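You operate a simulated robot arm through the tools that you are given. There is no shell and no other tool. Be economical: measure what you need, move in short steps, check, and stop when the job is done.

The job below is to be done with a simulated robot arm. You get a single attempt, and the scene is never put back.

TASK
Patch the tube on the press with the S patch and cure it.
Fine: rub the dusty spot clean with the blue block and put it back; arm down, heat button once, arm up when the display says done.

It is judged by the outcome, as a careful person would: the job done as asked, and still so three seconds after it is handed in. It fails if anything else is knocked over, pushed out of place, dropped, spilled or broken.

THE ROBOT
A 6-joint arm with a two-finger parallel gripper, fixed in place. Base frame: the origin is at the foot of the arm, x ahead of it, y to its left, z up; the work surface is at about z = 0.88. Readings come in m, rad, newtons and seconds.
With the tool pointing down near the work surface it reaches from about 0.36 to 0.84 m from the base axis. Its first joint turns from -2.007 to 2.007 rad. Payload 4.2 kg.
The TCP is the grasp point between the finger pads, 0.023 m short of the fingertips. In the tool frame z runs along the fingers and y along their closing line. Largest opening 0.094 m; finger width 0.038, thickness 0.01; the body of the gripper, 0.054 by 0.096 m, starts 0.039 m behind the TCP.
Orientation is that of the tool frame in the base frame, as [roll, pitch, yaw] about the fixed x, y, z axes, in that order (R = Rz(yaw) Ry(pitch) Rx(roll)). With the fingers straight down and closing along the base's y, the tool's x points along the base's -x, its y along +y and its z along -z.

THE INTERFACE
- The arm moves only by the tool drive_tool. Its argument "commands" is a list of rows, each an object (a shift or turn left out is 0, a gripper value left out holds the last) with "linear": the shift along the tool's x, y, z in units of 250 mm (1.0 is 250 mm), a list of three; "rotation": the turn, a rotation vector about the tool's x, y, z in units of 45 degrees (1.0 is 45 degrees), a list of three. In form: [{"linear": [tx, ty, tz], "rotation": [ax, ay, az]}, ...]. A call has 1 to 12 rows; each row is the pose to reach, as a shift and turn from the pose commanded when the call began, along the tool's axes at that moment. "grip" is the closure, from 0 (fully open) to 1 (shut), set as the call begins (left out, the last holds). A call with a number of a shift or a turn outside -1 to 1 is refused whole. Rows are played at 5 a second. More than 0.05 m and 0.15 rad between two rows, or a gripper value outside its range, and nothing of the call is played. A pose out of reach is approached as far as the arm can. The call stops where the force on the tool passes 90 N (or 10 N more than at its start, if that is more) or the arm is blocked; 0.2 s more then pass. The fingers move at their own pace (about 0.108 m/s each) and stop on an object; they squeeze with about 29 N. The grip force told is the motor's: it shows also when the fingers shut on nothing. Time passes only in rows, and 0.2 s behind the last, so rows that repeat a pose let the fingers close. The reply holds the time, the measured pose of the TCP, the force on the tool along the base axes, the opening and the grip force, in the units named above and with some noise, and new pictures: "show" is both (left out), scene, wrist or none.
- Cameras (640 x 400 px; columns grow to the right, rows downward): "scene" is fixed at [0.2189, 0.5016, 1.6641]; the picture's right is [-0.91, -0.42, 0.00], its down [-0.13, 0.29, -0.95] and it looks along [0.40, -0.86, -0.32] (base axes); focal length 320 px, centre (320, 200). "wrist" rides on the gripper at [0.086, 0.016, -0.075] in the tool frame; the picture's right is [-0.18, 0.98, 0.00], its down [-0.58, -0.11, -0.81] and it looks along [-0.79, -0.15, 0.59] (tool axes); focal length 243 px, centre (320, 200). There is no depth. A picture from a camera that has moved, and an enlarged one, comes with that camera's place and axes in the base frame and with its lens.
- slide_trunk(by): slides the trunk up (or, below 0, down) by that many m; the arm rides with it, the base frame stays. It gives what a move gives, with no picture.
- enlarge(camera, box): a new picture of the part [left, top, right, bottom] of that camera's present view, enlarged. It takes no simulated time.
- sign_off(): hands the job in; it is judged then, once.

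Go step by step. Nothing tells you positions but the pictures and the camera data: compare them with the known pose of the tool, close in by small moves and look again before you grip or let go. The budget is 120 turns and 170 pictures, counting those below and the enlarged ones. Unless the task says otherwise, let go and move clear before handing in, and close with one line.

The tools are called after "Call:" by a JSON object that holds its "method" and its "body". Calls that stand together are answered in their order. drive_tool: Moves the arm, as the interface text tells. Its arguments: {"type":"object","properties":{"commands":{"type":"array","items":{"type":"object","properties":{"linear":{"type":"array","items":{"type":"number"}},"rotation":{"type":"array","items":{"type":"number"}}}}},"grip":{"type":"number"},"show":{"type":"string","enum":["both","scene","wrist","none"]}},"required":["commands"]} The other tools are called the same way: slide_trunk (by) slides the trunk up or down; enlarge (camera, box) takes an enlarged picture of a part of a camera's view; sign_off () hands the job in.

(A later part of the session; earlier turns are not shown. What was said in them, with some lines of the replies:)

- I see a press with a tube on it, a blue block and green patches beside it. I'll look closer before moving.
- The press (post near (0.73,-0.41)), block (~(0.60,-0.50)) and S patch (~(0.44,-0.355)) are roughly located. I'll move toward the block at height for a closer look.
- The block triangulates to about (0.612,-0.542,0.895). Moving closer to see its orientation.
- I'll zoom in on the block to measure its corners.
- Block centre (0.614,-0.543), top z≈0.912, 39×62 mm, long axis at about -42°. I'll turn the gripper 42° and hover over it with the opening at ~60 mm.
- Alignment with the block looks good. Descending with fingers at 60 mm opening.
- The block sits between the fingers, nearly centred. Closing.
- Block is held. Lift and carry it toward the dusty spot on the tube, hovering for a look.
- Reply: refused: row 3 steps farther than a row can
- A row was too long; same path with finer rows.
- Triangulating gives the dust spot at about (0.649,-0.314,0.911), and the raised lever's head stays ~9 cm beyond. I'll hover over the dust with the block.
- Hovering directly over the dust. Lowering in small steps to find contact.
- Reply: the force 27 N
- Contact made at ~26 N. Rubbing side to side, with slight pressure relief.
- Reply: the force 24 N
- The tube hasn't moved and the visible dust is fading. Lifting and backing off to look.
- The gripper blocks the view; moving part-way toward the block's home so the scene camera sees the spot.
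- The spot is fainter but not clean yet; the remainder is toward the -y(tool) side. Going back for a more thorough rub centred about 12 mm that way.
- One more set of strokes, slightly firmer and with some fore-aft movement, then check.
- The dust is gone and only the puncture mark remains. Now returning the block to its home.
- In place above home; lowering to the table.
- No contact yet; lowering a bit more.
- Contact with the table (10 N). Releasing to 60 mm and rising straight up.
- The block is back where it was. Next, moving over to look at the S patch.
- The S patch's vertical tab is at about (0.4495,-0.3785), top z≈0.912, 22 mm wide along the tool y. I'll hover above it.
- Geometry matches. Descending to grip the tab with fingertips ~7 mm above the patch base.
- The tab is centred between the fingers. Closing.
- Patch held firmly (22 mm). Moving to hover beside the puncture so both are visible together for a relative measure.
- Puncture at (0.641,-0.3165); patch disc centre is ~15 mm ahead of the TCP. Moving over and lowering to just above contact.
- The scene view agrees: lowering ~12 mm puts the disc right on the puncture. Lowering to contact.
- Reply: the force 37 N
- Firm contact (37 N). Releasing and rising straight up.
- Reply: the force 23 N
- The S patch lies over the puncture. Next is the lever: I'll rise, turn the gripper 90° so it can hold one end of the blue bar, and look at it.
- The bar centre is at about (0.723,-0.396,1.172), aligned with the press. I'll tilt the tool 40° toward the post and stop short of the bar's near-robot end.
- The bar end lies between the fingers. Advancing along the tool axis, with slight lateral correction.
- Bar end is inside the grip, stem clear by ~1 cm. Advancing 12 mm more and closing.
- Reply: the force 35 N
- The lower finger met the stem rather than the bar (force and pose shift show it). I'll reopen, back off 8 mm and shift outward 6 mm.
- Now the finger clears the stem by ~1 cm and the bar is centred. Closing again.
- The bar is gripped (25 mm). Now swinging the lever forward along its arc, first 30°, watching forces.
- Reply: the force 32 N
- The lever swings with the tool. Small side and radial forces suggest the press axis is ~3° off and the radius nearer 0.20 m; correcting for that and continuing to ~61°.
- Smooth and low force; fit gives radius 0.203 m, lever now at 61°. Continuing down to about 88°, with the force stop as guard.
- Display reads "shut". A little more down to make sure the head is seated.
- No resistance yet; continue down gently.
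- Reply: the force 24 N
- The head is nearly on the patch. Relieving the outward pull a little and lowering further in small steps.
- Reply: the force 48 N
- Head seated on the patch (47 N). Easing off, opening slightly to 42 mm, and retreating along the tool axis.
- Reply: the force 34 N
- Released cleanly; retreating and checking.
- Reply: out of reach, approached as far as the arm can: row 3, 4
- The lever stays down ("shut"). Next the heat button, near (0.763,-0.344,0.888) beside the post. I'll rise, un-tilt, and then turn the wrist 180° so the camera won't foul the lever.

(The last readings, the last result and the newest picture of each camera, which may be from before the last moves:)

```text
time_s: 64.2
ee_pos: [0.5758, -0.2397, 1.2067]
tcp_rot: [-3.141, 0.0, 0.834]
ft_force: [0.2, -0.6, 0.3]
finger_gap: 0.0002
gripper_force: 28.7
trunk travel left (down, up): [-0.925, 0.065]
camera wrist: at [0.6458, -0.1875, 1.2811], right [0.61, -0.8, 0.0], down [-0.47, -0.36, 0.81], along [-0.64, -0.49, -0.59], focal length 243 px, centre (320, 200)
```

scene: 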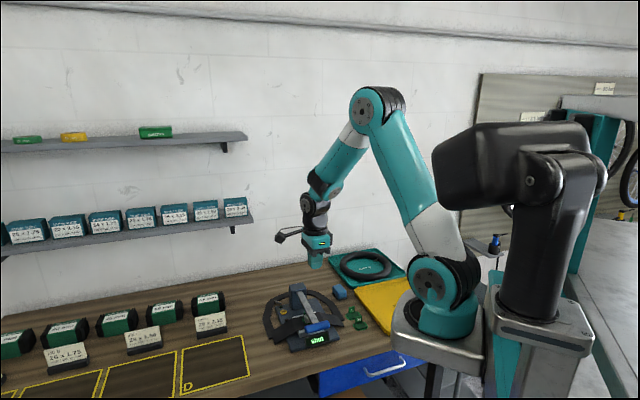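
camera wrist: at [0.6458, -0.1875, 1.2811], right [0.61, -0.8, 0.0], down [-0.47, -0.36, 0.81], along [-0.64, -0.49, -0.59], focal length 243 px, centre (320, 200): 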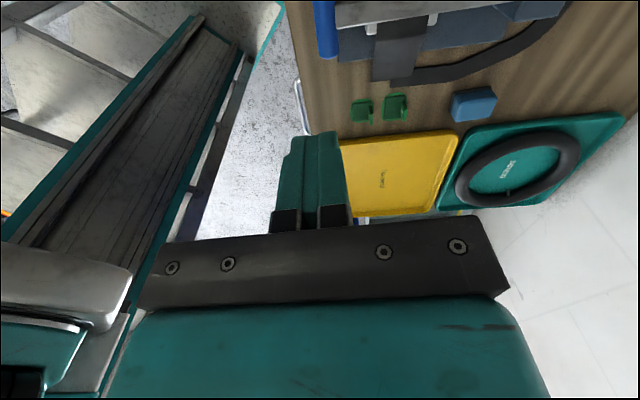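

Orientation reached. Now moving with a 25° tilt to hover above the heat button.

Call:
{"method": "drive_tool", "body": {"commands": [{"linear": [0.1, 0.1, 0.06], "rotation": [-0.08, 0, 0]}, {"linear": [0.21, 0.22, 0.12], "rotation": [-0.16, 0, 0]}, {"linear": [0.21, 0.36, 0.22], "rotation": [-0.24, 0, 0]}, {"linear": [0.21, 0.5, 0.33], "rotation": [-0.34, 0, 0]}, {"linear": [0.21, 0.64, 0.46], "rotation": [-0.44, 0, 0]}, {"linear": [0.21, 0.76, 0.6], "rotation": [-0.556, 0, 0]}, {"linear": [0.21, 0.795, 0.74], "rotation": [-0.556, 0, 0]}]}}

Call:
{"method": "enlarge", "body": {"camera": "wrist", "box": [220, 40, 440, 200]}}

Call:
{"method": "enlarge", "body": {"camera": "scene", "box": [250, 250, 350, 350]}}

```text
time_s: 65.8
ee_pos: [0.7606, -0.3351, 1.0204]
tcp_rot: [2.704, -0.001, 0.839]
ft_force: [-0.6, 0.7, 0.7]
finger_gap: 0.0001
gripper_force: 28.9
trunk travel left (down, up): [-0.925, 0.065]
camera wrist: at [0.8052, -0.2589, 1.0959], right [0.54, -0.73, 0.42], down [-0.72, -0.14, 0.68], along [-0.44, -0.67, -0.6], focal length 243 px, centre (320, 200)
```

scene: 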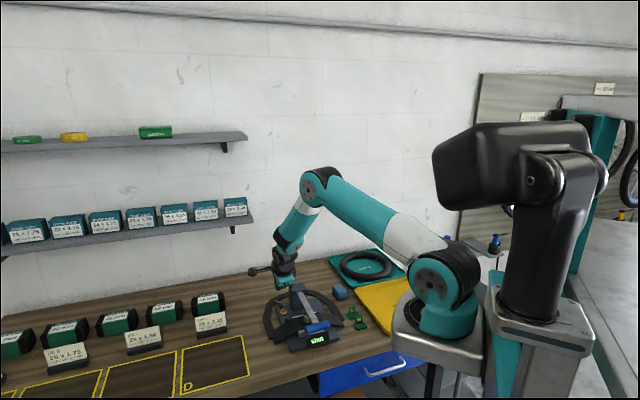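
wrist: 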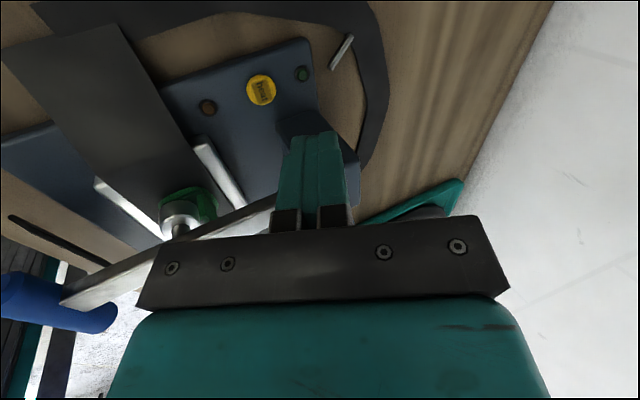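

```text
2.50 times, centred on (330, 120) of wrist
camera zoom: at [0.8052, -0.2589, 1.0959], right [0.54, -0.73, 0.42], down [-0.72, -0.14, 0.68], along [-0.44, -0.67, -0.6], focal length 606 px, centre (295, 400)
```

zoom: 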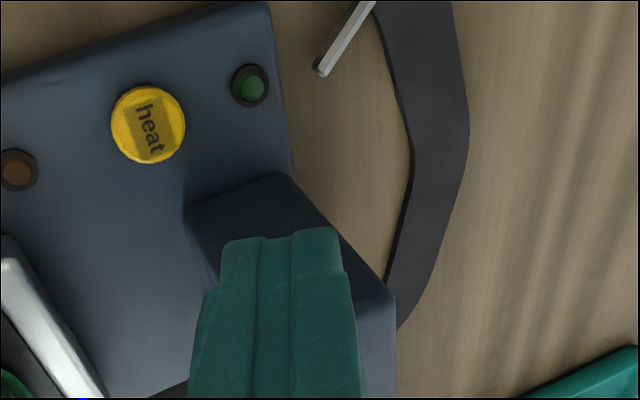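

```text
4.00 times, centred on (300, 300) of scene
camera zoom: at [0.2189, 0.5016, 1.6641], right [-0.91, -0.42, 0.0], down [-0.13, 0.29, -0.95], along [0.4, -0.86, -0.32], focal length 1279 px, centre (400, -200)
```

zoom: 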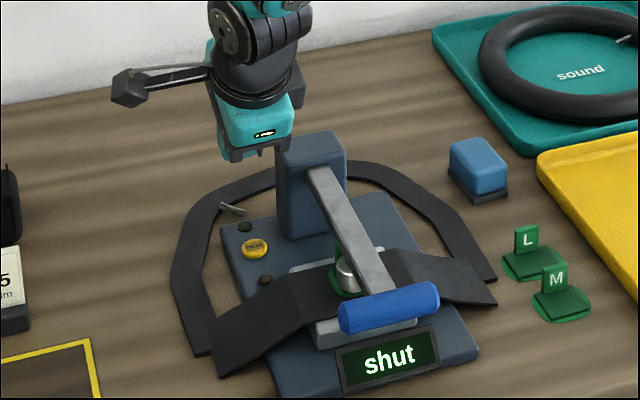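

The heat button is about 11 cm along/below the tool tip as computed. Going to ~2 cm above it first.

Call:
{"method": "drive_tool", "body": {"commands": [{"linear": [-0.007, -0.05, 0.1]}, {"linear": [-0.014, -0.1, 0.2]}, {"linear": [-0.02, -0.154, 0.3]}], "show": "wrist"}}

Call:
{"method": "enlarge", "body": {"camera": "wrist", "box": [240, 80, 400, 200]}}

Call:
{"method": "enlarge", "body": {"camera": "scene", "box": [270, 270, 340, 330]}}

```text
time_s: 66.6
ee_pos: [0.7528, -0.3362, 0.9379]
tcp_rot: [2.702, 0.0, 0.841]
ft_force: [-0.5, -0.3, -0.2]
finger_gap: 0.0
gripper_force: 29.1
trunk travel left (down, up): [-0.925, 0.065]
camera wrist: at [0.7987, -0.2603, 1.0118], right [0.54, -0.73, 0.42], down [-0.72, -0.14, 0.68], along [-0.44, -0.67, -0.6], focal length 243 px, centre (320, 200)
```

wrist: 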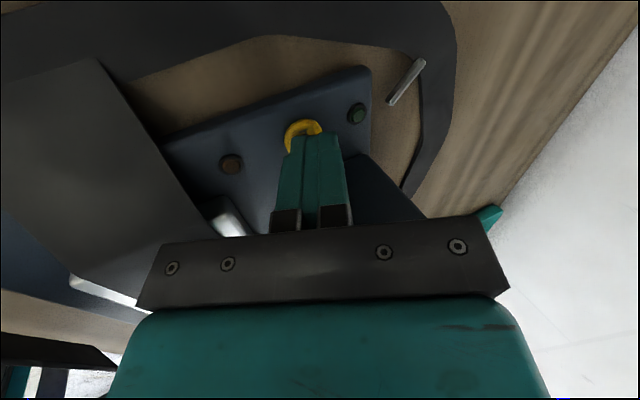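

```text
3.33 times, centred on (320, 140) of wrist
camera zoom: at [0.7987, -0.2603, 1.0118], right [0.54, -0.73, 0.42], down [-0.72, -0.14, 0.68], along [-0.44, -0.67, -0.6], focal length 809 px, centre (320, 400)
```

zoom: 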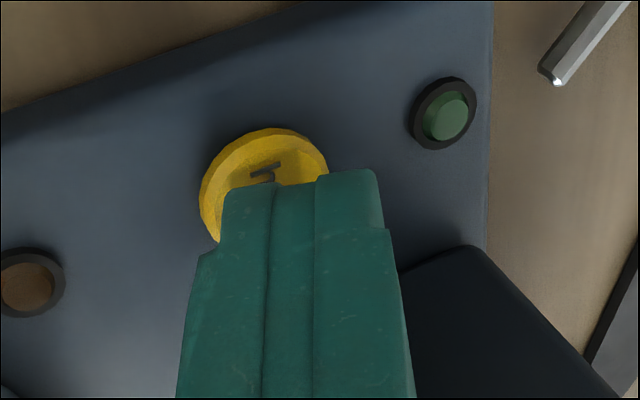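

```text
6.67 times, centred on (305, 300) of scene
camera zoom: at [0.2189, 0.5016, 1.6641], right [-0.91, -0.42, 0.0], down [-0.13, 0.29, -0.95], along [0.4, -0.86, -0.32], focal length 2132 px, centre (420, -467)
```

zoom: 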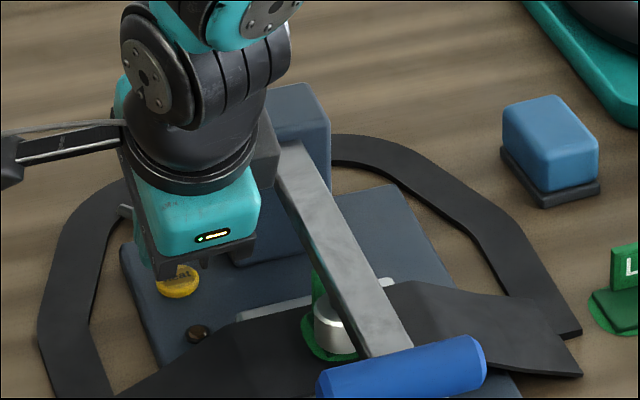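

The tip is aligned over the button. Descending vertically in small steps to press it once.

Call:
{"method": "drive_tool", "body": {"commands": [{"linear": [0, -0.0136, 0.029]}, {"linear": [0, -0.022, 0.047]}, {"linear": [0, -0.0271, 0.058]}, {"linear": [0, -0.0305, 0.0652]}], "show": "scene"}}

Call:
{"method": "enlarge", "body": {"camera": "scene", "box": [270, 280, 350, 360]}}

```text
time_s: 67.6
ee_pos: [0.7551, -0.3365, 0.9201]
tcp_rot: [2.703, 0.001, 0.84]
ft_force: [-0.9, 0.0, 7.0]
finger_gap: 0.0
gripper_force: 29.1
trunk travel left (down, up): [-0.925, 0.065]
```

scene: 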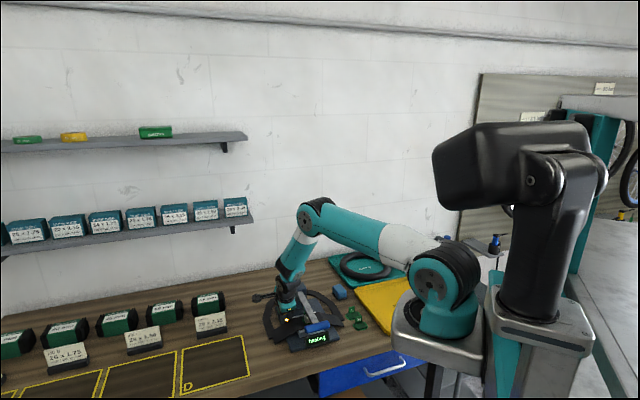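

```text
5.00 times, centred on (310, 320) of scene
camera zoom: at [0.2189, 0.5016, 1.6641], right [-0.91, -0.42, 0.0], down [-0.13, 0.29, -0.95], along [0.4, -0.86, -0.32], focal length 1599 px, centre (370, -400)
```

zoom: 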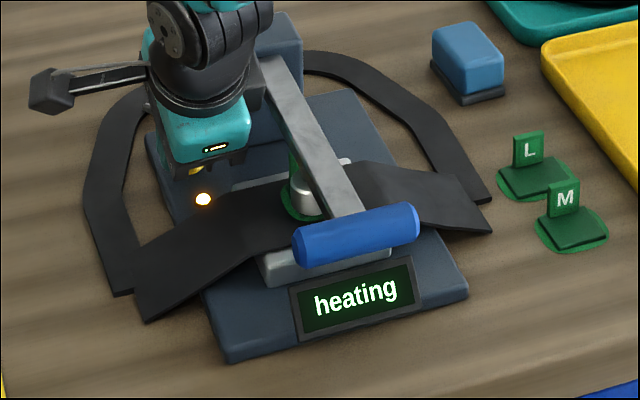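

"heating" is displayed and the lamp is on. Retreating straight up.

Call:
{"method": "drive_tool", "body": {"commands": [{"linear": [0, 0.034, -0.0725]}, {"linear": [0, 0.1, -0.217]}, {"linear": [0, 0.17, -0.362]}, {"linear": [0, 0.24, -0.507]}], "show": "scene"}}

```text
time_s: 68.6
ee_pos: [0.7554, -0.3368, 1.0572]
tcp_rot: [2.706, 0.001, 0.839]
ft_force: [0.5, 0.3, -0.9]
finger_gap: 0.0
gripper_force: 28.6
trunk travel left (down, up): [-0.925, 0.065]
```

scene: 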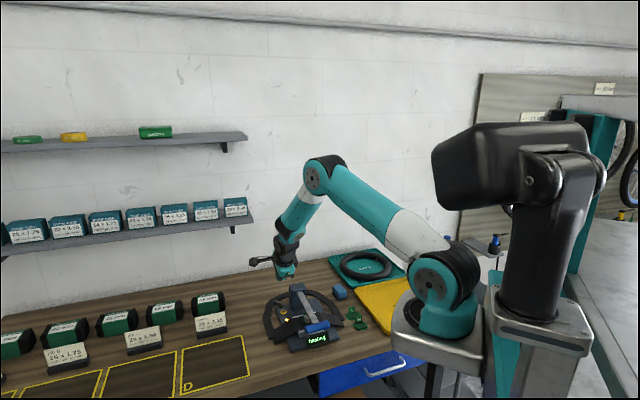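

Heating is underway. Meanwhile I'll move in front of the lowered bar with a 40° tilt, ready to lift it by its other end.

Call:
{"method": "drive_tool", "body": {"commands": [{"linear": [-0.008, -0.12, -0.12], "rotation": [-0.05, 0, 0]}, {"linear": [-0.016, -0.24, -0.22], "rotation": [-0.1, 0, 0]}, {"linear": [-0.024, -0.36, -0.32], "rotation": [-0.15, 0, 0]}, {"linear": [-0.032, -0.48, -0.42], "rotation": [-0.2, 0, 0]}, {"linear": [-0.04, -0.6, -0.5], "rotation": [-0.25, 0, 0]}, {"linear": [-0.048, -0.72, -0.55], "rotation": [-0.3, 0, 0]}, {"linear": [-0.054, -0.833, -0.58], "rotation": [-0.333, 0, 0]}], "grip": 0.36}}

```text
time_s: 70.2
ee_pos: [0.5614, -0.1806, 1.1021]
tcp_rot: [2.443, 0.001, 0.839]
ft_force: [-1.4, -0.5, -0.5]
finger_gap: 0.0601
gripper_force: 0.1
trunk travel left (down, up): [-0.925, 0.065]
camera wrist: at [0.593, -0.0921, 1.17], right [0.44, -0.64, 0.63], down [-0.84, -0.03, 0.55], along [-0.33, -0.77, -0.55], focal length 243 px, centre (320, 200)
```

scene: 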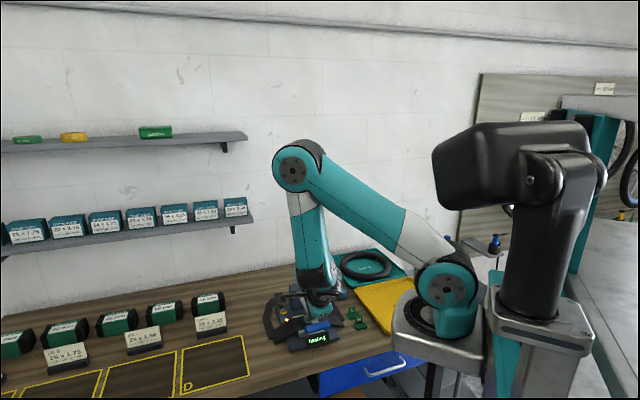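
wrist: 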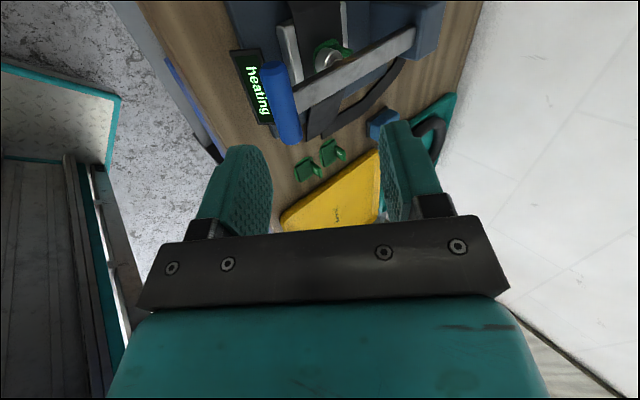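

I see the bar's +b end clearly. Correcting a small yaw skew and approaching to ~6 cm.

Call:
{"method": "drive_tool", "body": {"commands": [{"linear": [-0.01, -0.062, 0.1], "rotation": [0, -0.016, 0.02]}, {"linear": [-0.02, -0.124, 0.2], "rotation": [0, -0.032, 0.04]}, {"linear": [-0.032, -0.184, 0.32], "rotation": [0, -0.049, 0.0585]}]}}

Call:
{"method": "enlarge", "body": {"camera": "wrist", "box": [200, 60, 440, 220]}}

```text
time_s: 71.0
ee_pos: [0.5653, -0.1965, 1.011]
tcp_rot: [2.442, 0.0, 0.778]
ft_force: [0.0, -0.1, 0.8]
finger_gap: 0.0602
gripper_force: 0.0
trunk travel left (down, up): [-0.925, 0.065]
camera wrist: at [0.6024, -0.1101, 1.0801], right [0.4, -0.66, 0.63], down [-0.84, 0.02, 0.55], along [-0.38, -0.75, -0.55], focal length 243 px, centre (320, 200)
```

scene: 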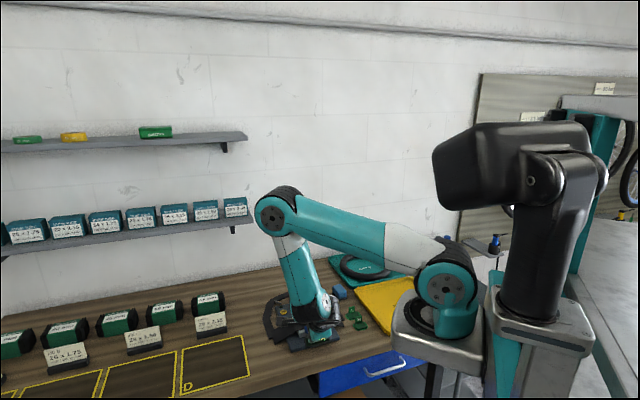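
wrist: 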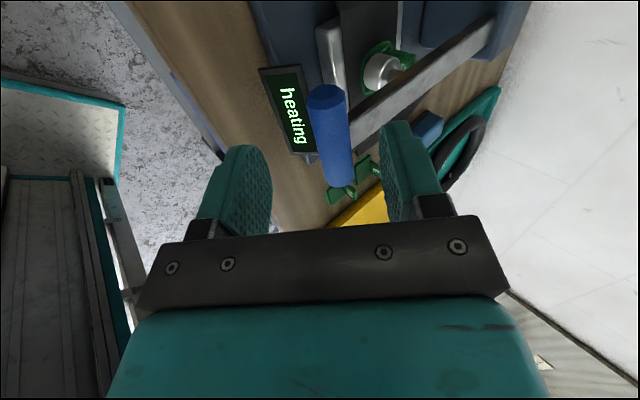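

```text
2.50 times, centred on (320, 140) of wrist
camera zoom: at [0.6024, -0.1101, 1.0801], right [0.4, -0.66, 0.63], down [-0.84, 0.02, 0.55], along [-0.38, -0.75, -0.55], focal length 606 px, centre (320, 350)
```

zoom: 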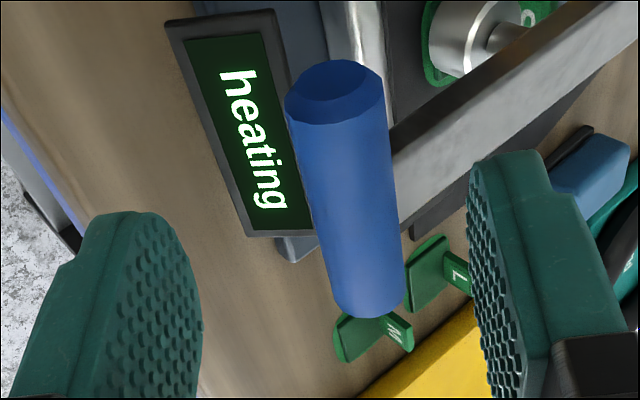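

Bar is parallel to the tool now. Shifting ~9 mm outward and advancing most of the way.

Call:
{"method": "drive_tool", "body": {"commands": [{"linear": [0.02, 0.01, 0.04]}, {"linear": [0.036, 0.018, 0.08]}, {"linear": [0.036, 0.018, 0.112]}], "show": "wrist"}}

Call:
{"method": "enlarge", "body": {"camera": "wrist", "box": [200, 60, 440, 220]}}

Call:
{"method": "enlarge", "body": {"camera": "scene", "box": [270, 270, 360, 360]}}

```text
time_s: 71.8
ee_pos: [0.5874, -0.2058, 0.9937]
tcp_rot: [2.444, 0.0, 0.778]
ft_force: [0.7, 0.8, 0.5]
finger_gap: 0.0603
gripper_force: 0.1
trunk travel left (down, up): [-0.925, 0.065]
camera wrist: at [0.6239, -0.1196, 1.0615], right [0.4, -0.67, 0.63], down [-0.84, 0.02, 0.55], along [-0.38, -0.75, -0.55], focal length 243 px, centre (320, 200)
```

wrist: 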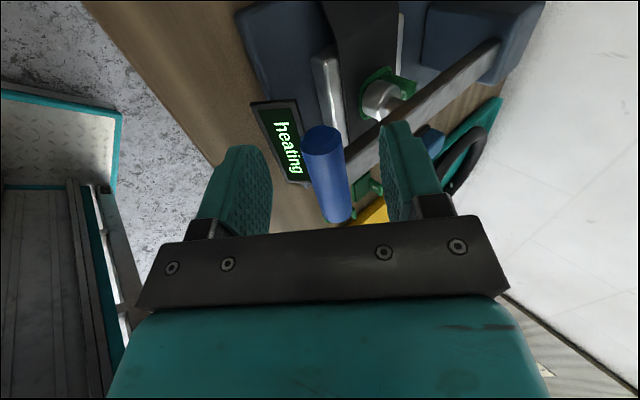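

```text
2.50 times, centred on (320, 140) of wrist
camera zoom: at [0.6239, -0.1196, 1.0615], right [0.4, -0.67, 0.63], down [-0.84, 0.02, 0.55], along [-0.38, -0.75, -0.55], focal length 606 px, centre (320, 350)
```

zoom: 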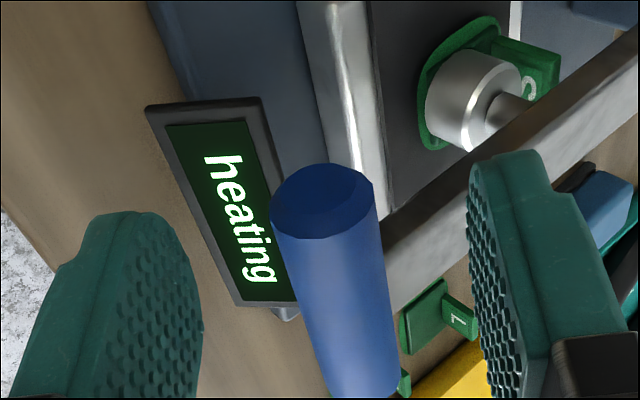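

```text
4.44 times, centred on (315, 315) of scene
camera zoom: at [0.2189, 0.5016, 1.6641], right [-0.91, -0.42, 0.0], down [-0.13, 0.29, -0.95], along [0.4, -0.86, -0.32], focal length 1421 px, centre (342, -311)
```

zoom: 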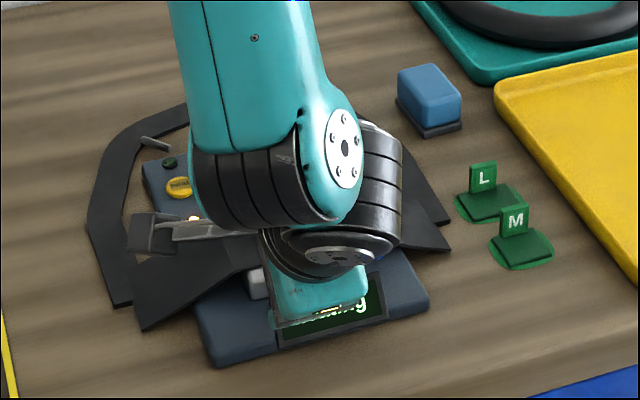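

Position is good. I'll wait here for the curing to finish before gripping.

Call:
{"method": "drive_tool", "body": {"commands": [{}, {}, {}, {}, {}, {}, {}, {}, {}, {}, {}, {}], "show": "none"}}

Call:
{"method": "drive_tool", "body": {"commands": [{}, {}, {}, {}, {}, {}, {}, {}, {}, {}, {}, {}], "show": "wrist"}}

```text
time_s: 74.4
ee_pos: [0.5885, -0.2053, 0.9939]
tcp_rot: [2.443, -0.001, 0.778]
ft_force: [-0.5, -0.3, 0.7]
finger_gap: 0.0605
gripper_force: 0.1
trunk travel left (down, up): [-0.925, 0.065]
```

```text
time_s: 77.0
ee_pos: [0.5867, -0.2057, 0.994]
tcp_rot: [2.444, 0.001, 0.778]
ft_force: [-0.2, 0.2, -0.3]
finger_gap: 0.0603
gripper_force: 0.0
trunk travel left (down, up): [-0.925, 0.065]
camera wrist: at [0.6239, -0.1194, 1.0616], right [0.4, -0.67, 0.63], down [-0.84, 0.02, 0.55], along [-0.38, -0.75, -0.55], focal length 243 px, centre (320, 200)
```

wrist: 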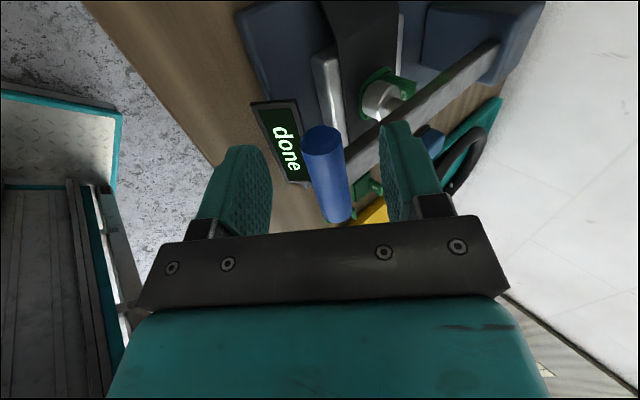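

The display says "done". Advancing the last 26 mm and gripping the bar end.

Call:
{"method": "drive_tool", "body": {"commands": [{"linear": [-0.008, -0.002, 0.04]}, {"linear": [-0.012, -0.004, 0.08]}, {"linear": [-0.012, -0.004, 0.104]}], "show": "wrist"}}

Call:
{"method": "enlarge", "body": {"camera": "wrist", "box": [200, 80, 440, 240]}}

```text
time_s: 77.8
ee_pos: [0.5961, -0.2187, 0.9723]
tcp_rot: [2.445, 0.0, 0.779]
ft_force: [-0.5, 0.9, -0.1]
finger_gap: 0.0604
gripper_force: 0.0
trunk travel left (down, up): [-0.925, 0.065]
camera wrist: at [0.6325, -0.1327, 1.0408], right [0.4, -0.66, 0.63], down [-0.84, 0.02, 0.55], along [-0.38, -0.75, -0.55], focal length 243 px, centre (320, 200)
```

wrist: 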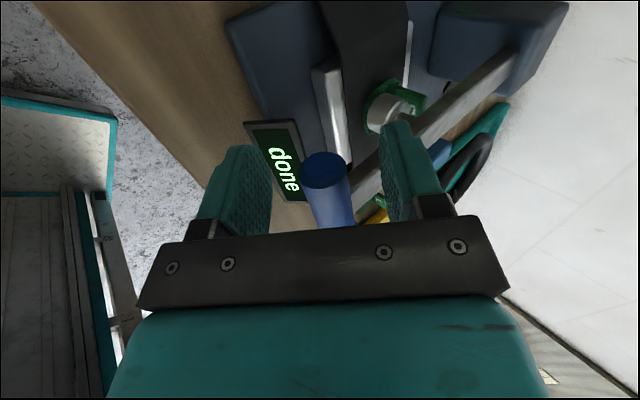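

```text
2.50 times, centred on (320, 160) of wrist
camera zoom: at [0.6325, -0.1327, 1.0408], right [0.4, -0.66, 0.63], down [-0.84, 0.02, 0.55], along [-0.38, -0.75, -0.55], focal length 606 px, centre (320, 300)
```

zoom: 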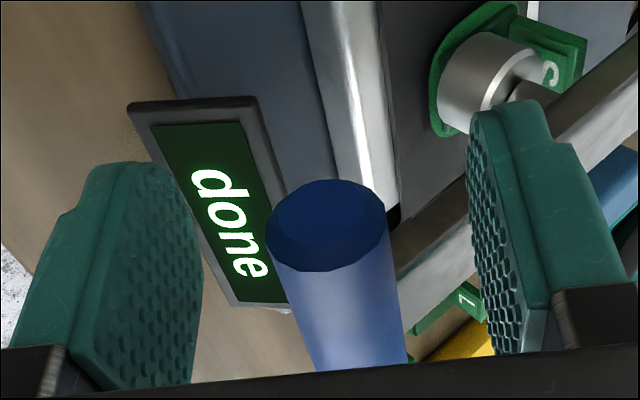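

Bar centred. Closing.

Call:
{"method": "drive_tool", "body": {"commands": [{}, {}, {}], "grip": 1, "show": "wrist"}}

```text
time_s: 78.6
ee_pos: [0.5965, -0.2189, 0.9725]
tcp_rot: [2.443, 0.0, 0.78]
ft_force: [5.0, -3.4, 1.7]
finger_gap: 0.024
gripper_force: 45.1
trunk travel left (down, up): [-0.925, 0.065]
camera wrist: at [0.6327, -0.1329, 1.0409], right [0.4, -0.66, 0.63], down [-0.84, 0.02, 0.55], along [-0.38, -0.75, -0.55], focal length 243 px, centre (320, 200)
```

wrist: 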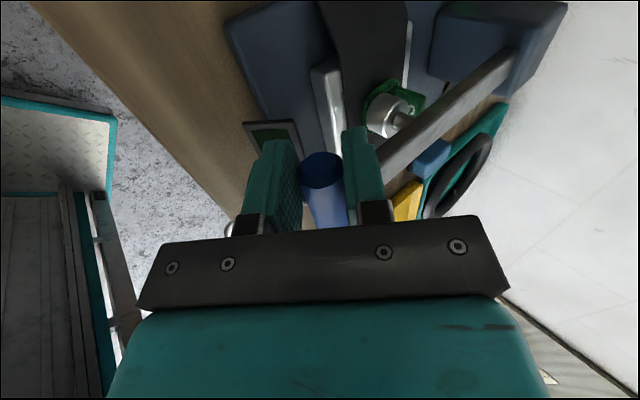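

Gripped at 24 mm. Raising the lever back along its arc, first to ~56°.

Call:
{"method": "drive_tool", "body": {"commands": [{"linear": [0, 0.062, -0.073]}, {"linear": [0, 0.125, -0.131]}, {"linear": [0, 0.193, -0.182]}, {"linear": [0, 0.265, -0.226]}, {"linear": [0, 0.343, -0.262]}, {"linear": [0, 0.423, -0.289]}]}}

Call:
{"method": "enlarge", "body": {"camera": "scene", "box": [250, 220, 370, 360]}}

```text
time_s: 80.0
ee_pos: [0.621, -0.244, 1.0973]
tcp_rot: [2.442, -0.002, 0.779]
ft_force: [-2.2, 0.4, 2.9]
finger_gap: 0.0244
gripper_force: 44.9
trunk travel left (down, up): [-0.925, 0.065]
camera wrist: at [0.6576, -0.1579, 1.1648], right [0.4, -0.67, 0.63], down [-0.84, 0.02, 0.55], along [-0.38, -0.75, -0.55], focal length 243 px, centre (320, 200)
```

scene: 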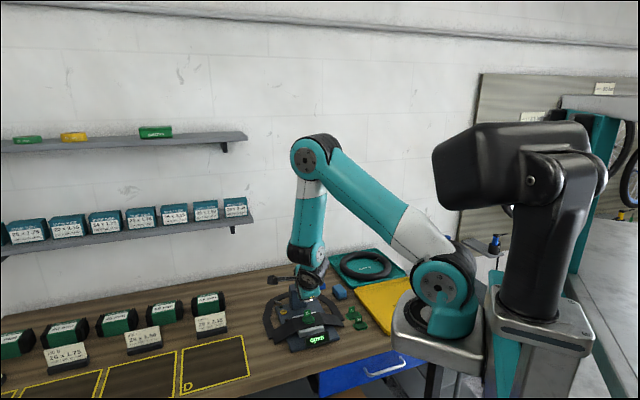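
wrist: 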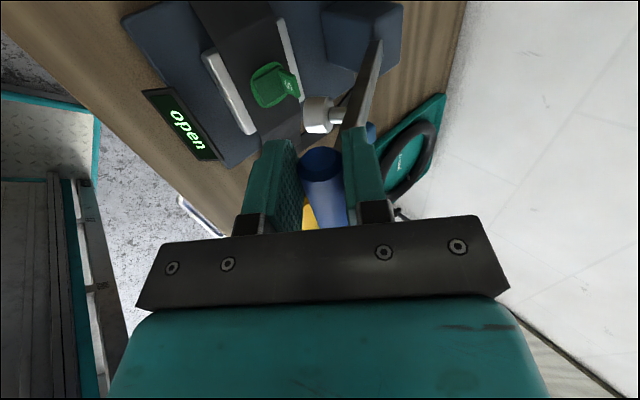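

```text
2.86 times, centred on (310, 290) of scene
camera zoom: at [0.2189, 0.5016, 1.6641], right [-0.91, -0.42, 0.0], down [-0.13, 0.29, -0.95], along [0.4, -0.86, -0.32], focal length 914 px, centre (349, -57)
```

zoom: 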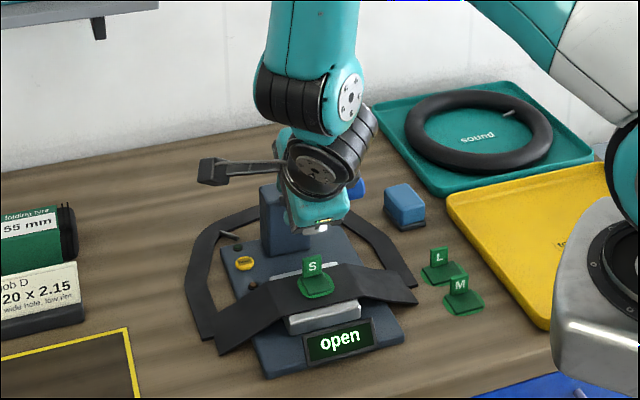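

Smooth, and the patch stays put. Continuing to nearly vertical.

Call:
{"method": "drive_tool", "body": {"commands": [{"linear": [0, 0.083, -0.019]}, {"linear": [0, 0.167, -0.029]}, {"linear": [0, 0.252, -0.031]}, {"linear": [0, 0.337, -0.023]}, {"linear": [0, 0.42, -0.007]}, {"linear": [0, 0.502, 0.018]}, {"linear": [0, 0.58, 0.051]}, {"linear": [0, 0.654, 0.092]}, {"linear": [0, 0.7, 0.123]}]}}

Call:
{"method": "enlarge", "body": {"camera": "scene", "box": [250, 200, 370, 340]}}

```text
time_s: 82.0
ee_pos: [0.7305, -0.3538, 1.1847]
tcp_rot: [2.441, -0.001, 0.778]
ft_force: [4.4, 3.1, -1.1]
finger_gap: 0.0242
gripper_force: 45.3
trunk travel left (down, up): [-0.925, 0.065]
camera wrist: at [0.7659, -0.267, 1.2532], right [0.4, -0.66, 0.63], down [-0.84, 0.02, 0.55], along [-0.38, -0.75, -0.55], focal length 243 px, centre (320, 200)
```

scene: 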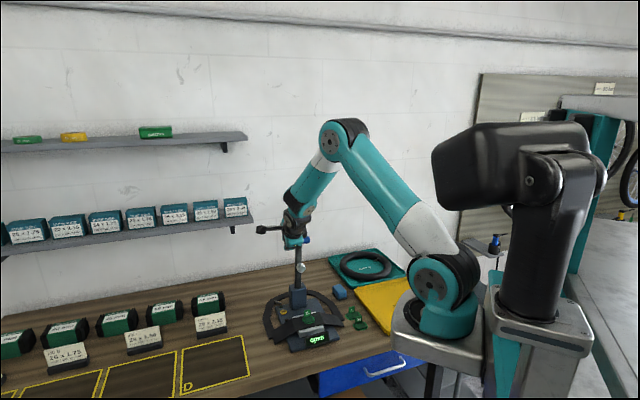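
wrist: 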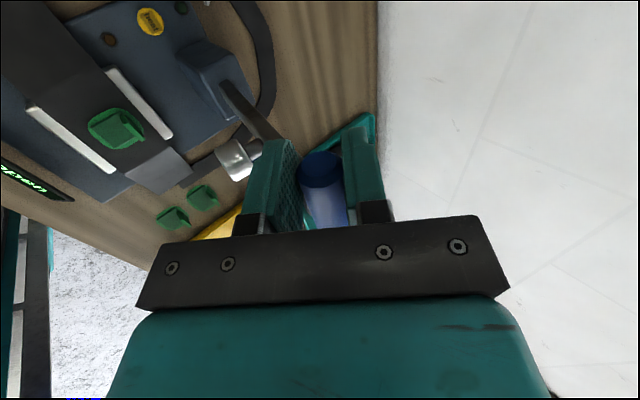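

```text
2.86 times, centred on (310, 270) of scene
camera zoom: at [0.2189, 0.5016, 1.6641], right [-0.91, -0.42, 0.0], down [-0.13, 0.29, -0.95], along [0.4, -0.86, -0.32], focal length 914 px, centre (349, 0)
```

zoom: 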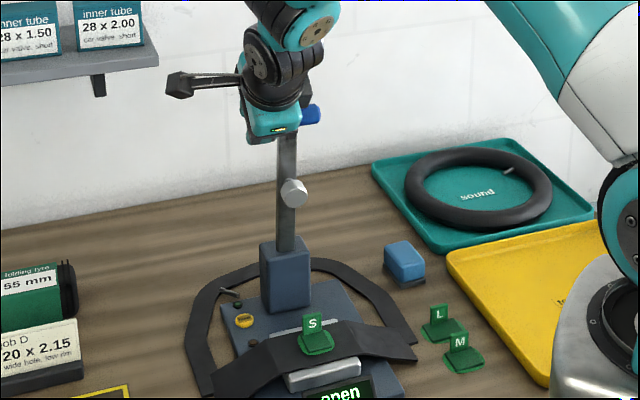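

Nearly vertical; pushing gently the last few degrees to the stop.

Call:
{"method": "drive_tool", "body": {"commands": [{"linear": [0, 0.012, 0.01]}, {"linear": [0, 0.025, 0.021]}, {"linear": [0, 0.036, 0.03]}, {"linear": [0, 0.036, 0.03]}], "show": "none"}}

```text
time_s: 83.0
ee_pos: [0.7376, -0.3609, 1.1855]
tcp_rot: [2.442, -0.001, 0.781]
ft_force: [5.4, 5.6, 10.5]
finger_gap: 0.0239
gripper_force: 45.3
trunk travel left (down, up): [-0.925, 0.065]
```

Call:
{"method": "drive_tool", "body": {"commands": [{"linear": [0, 0.01, 0.012]}, {"linear": [0, 0.014, 0.018]}, {"linear": [0, 0.014, 0.018]}], "show": "none"}}

Call:
{"method": "enlarge", "body": {"camera": "scene", "box": [250, 200, 370, 340]}}

```text
time_s: 83.8
ee_pos: [0.7388, -0.3617, 1.1865]
tcp_rot: [2.444, 0.001, 0.779]
ft_force: [-25.7, 33.0, 29.9]
finger_gap: 0.024
gripper_force: 45.1
trunk travel left (down, up): [-0.925, 0.065]
```

```text
2.86 times, centred on (310, 270) of scene
camera zoom: at [0.2189, 0.5016, 1.6641], right [-0.91, -0.42, 0.0], down [-0.13, 0.29, -0.95], along [0.4, -0.86, -0.32], focal length 914 px, centre (349, 0)
```

zoom: 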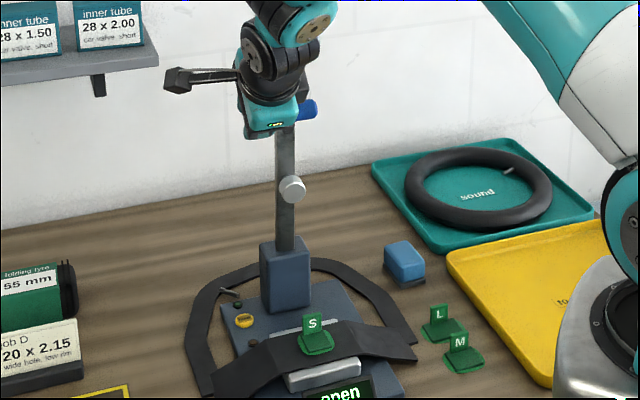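

At the stop. Easing off, releasing and backing away.

Call:
{"method": "drive_tool", "body": {"commands": [{"linear": [0, -0.01, -0.012]}, {"linear": [0, -0.01, -0.012]}], "show": "none"}}

Call:
{"method": "drive_tool", "body": {"commands": [{}, {}, {}], "grip": 0.36, "show": "none"}}

Call:
{"method": "drive_tool", "body": {"commands": [{"linear": [0, 0, -0.08]}, {"linear": [0, 0, -0.2]}, {"linear": [0, 0, -0.36]}, {"linear": [0, 0, -0.54]}, {"linear": [0, 0, -0.7]}]}}

Call:
{"method": "enlarge", "body": {"camera": "scene", "box": [250, 220, 410, 360]}}

```text
time_s: 84.4
ee_pos: [0.7382, -0.3619, 1.1848]
tcp_rot: [2.441, 0.0, 0.777]
ft_force: [-3.8, 13.4, 17.3]
finger_gap: 0.0239
gripper_force: 45.0
trunk travel left (down, up): [-0.925, 0.065]
```

```text
time_s: 85.2
ee_pos: [0.7389, -0.3629, 1.1843]
tcp_rot: [2.443, 0.0, 0.779]
ft_force: [0.2, -0.1, -0.2]
finger_gap: 0.0601
gripper_force: 0.1
trunk travel left (down, up): [-0.925, 0.065]
```

```text
time_s: 86.4
ee_pos: [0.6592, -0.282, 1.3173]
tcp_rot: [2.444, -0.001, 0.779]
ft_force: [0.1, 0.4, -0.8]
finger_gap: 0.0602
gripper_force: 0.1
trunk travel left (down, up): [-0.925, 0.065]
camera wrist: at [0.6956, -0.196, 1.3863], right [0.4, -0.67, 0.63], down [-0.84, 0.02, 0.55], along [-0.38, -0.75, -0.55], focal length 243 px, centre (320, 200)
```

scene: 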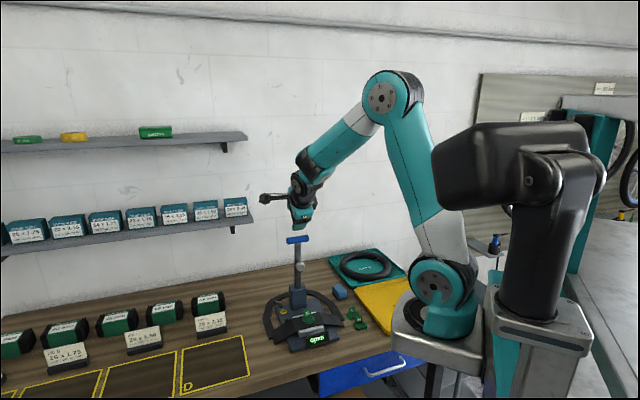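
wrist: 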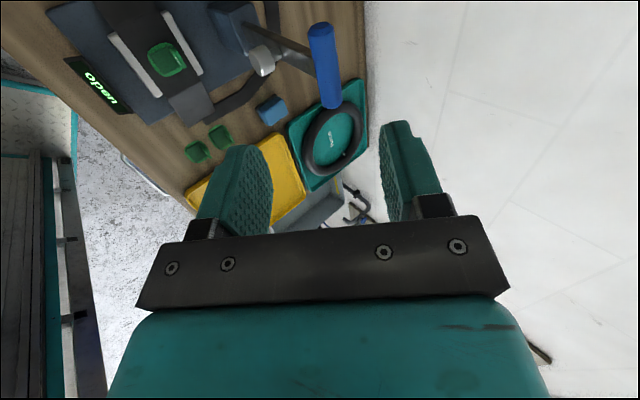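

```text
2.86 times, centred on (330, 290) of scene
camera zoom: at [0.2189, 0.5016, 1.6641], right [-0.91, -0.42, 0.0], down [-0.13, 0.29, -0.95], along [0.4, -0.86, -0.32], focal length 914 px, centre (291, -57)
```

zoom: 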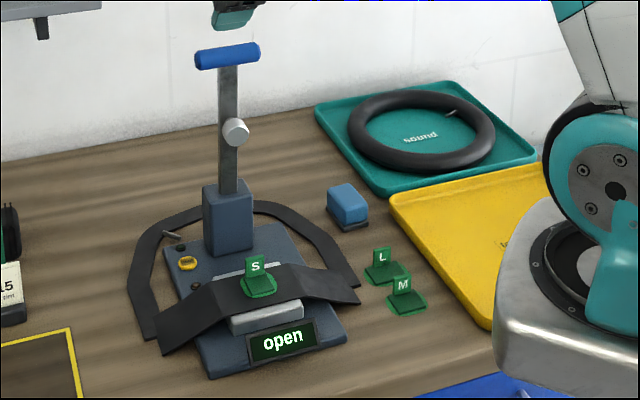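

The lever is back up at its original position, the display shows "open", the S patch sits on the tube, the block is home and the arm is clear. Handing in.

Call:
{"method": "sign_off", "body": {}}

```text
The job is handed in.
```

The dusty spot is rubbed clean, the S patch is cured over the puncture, the blue block is back in its place and the press arm is up.
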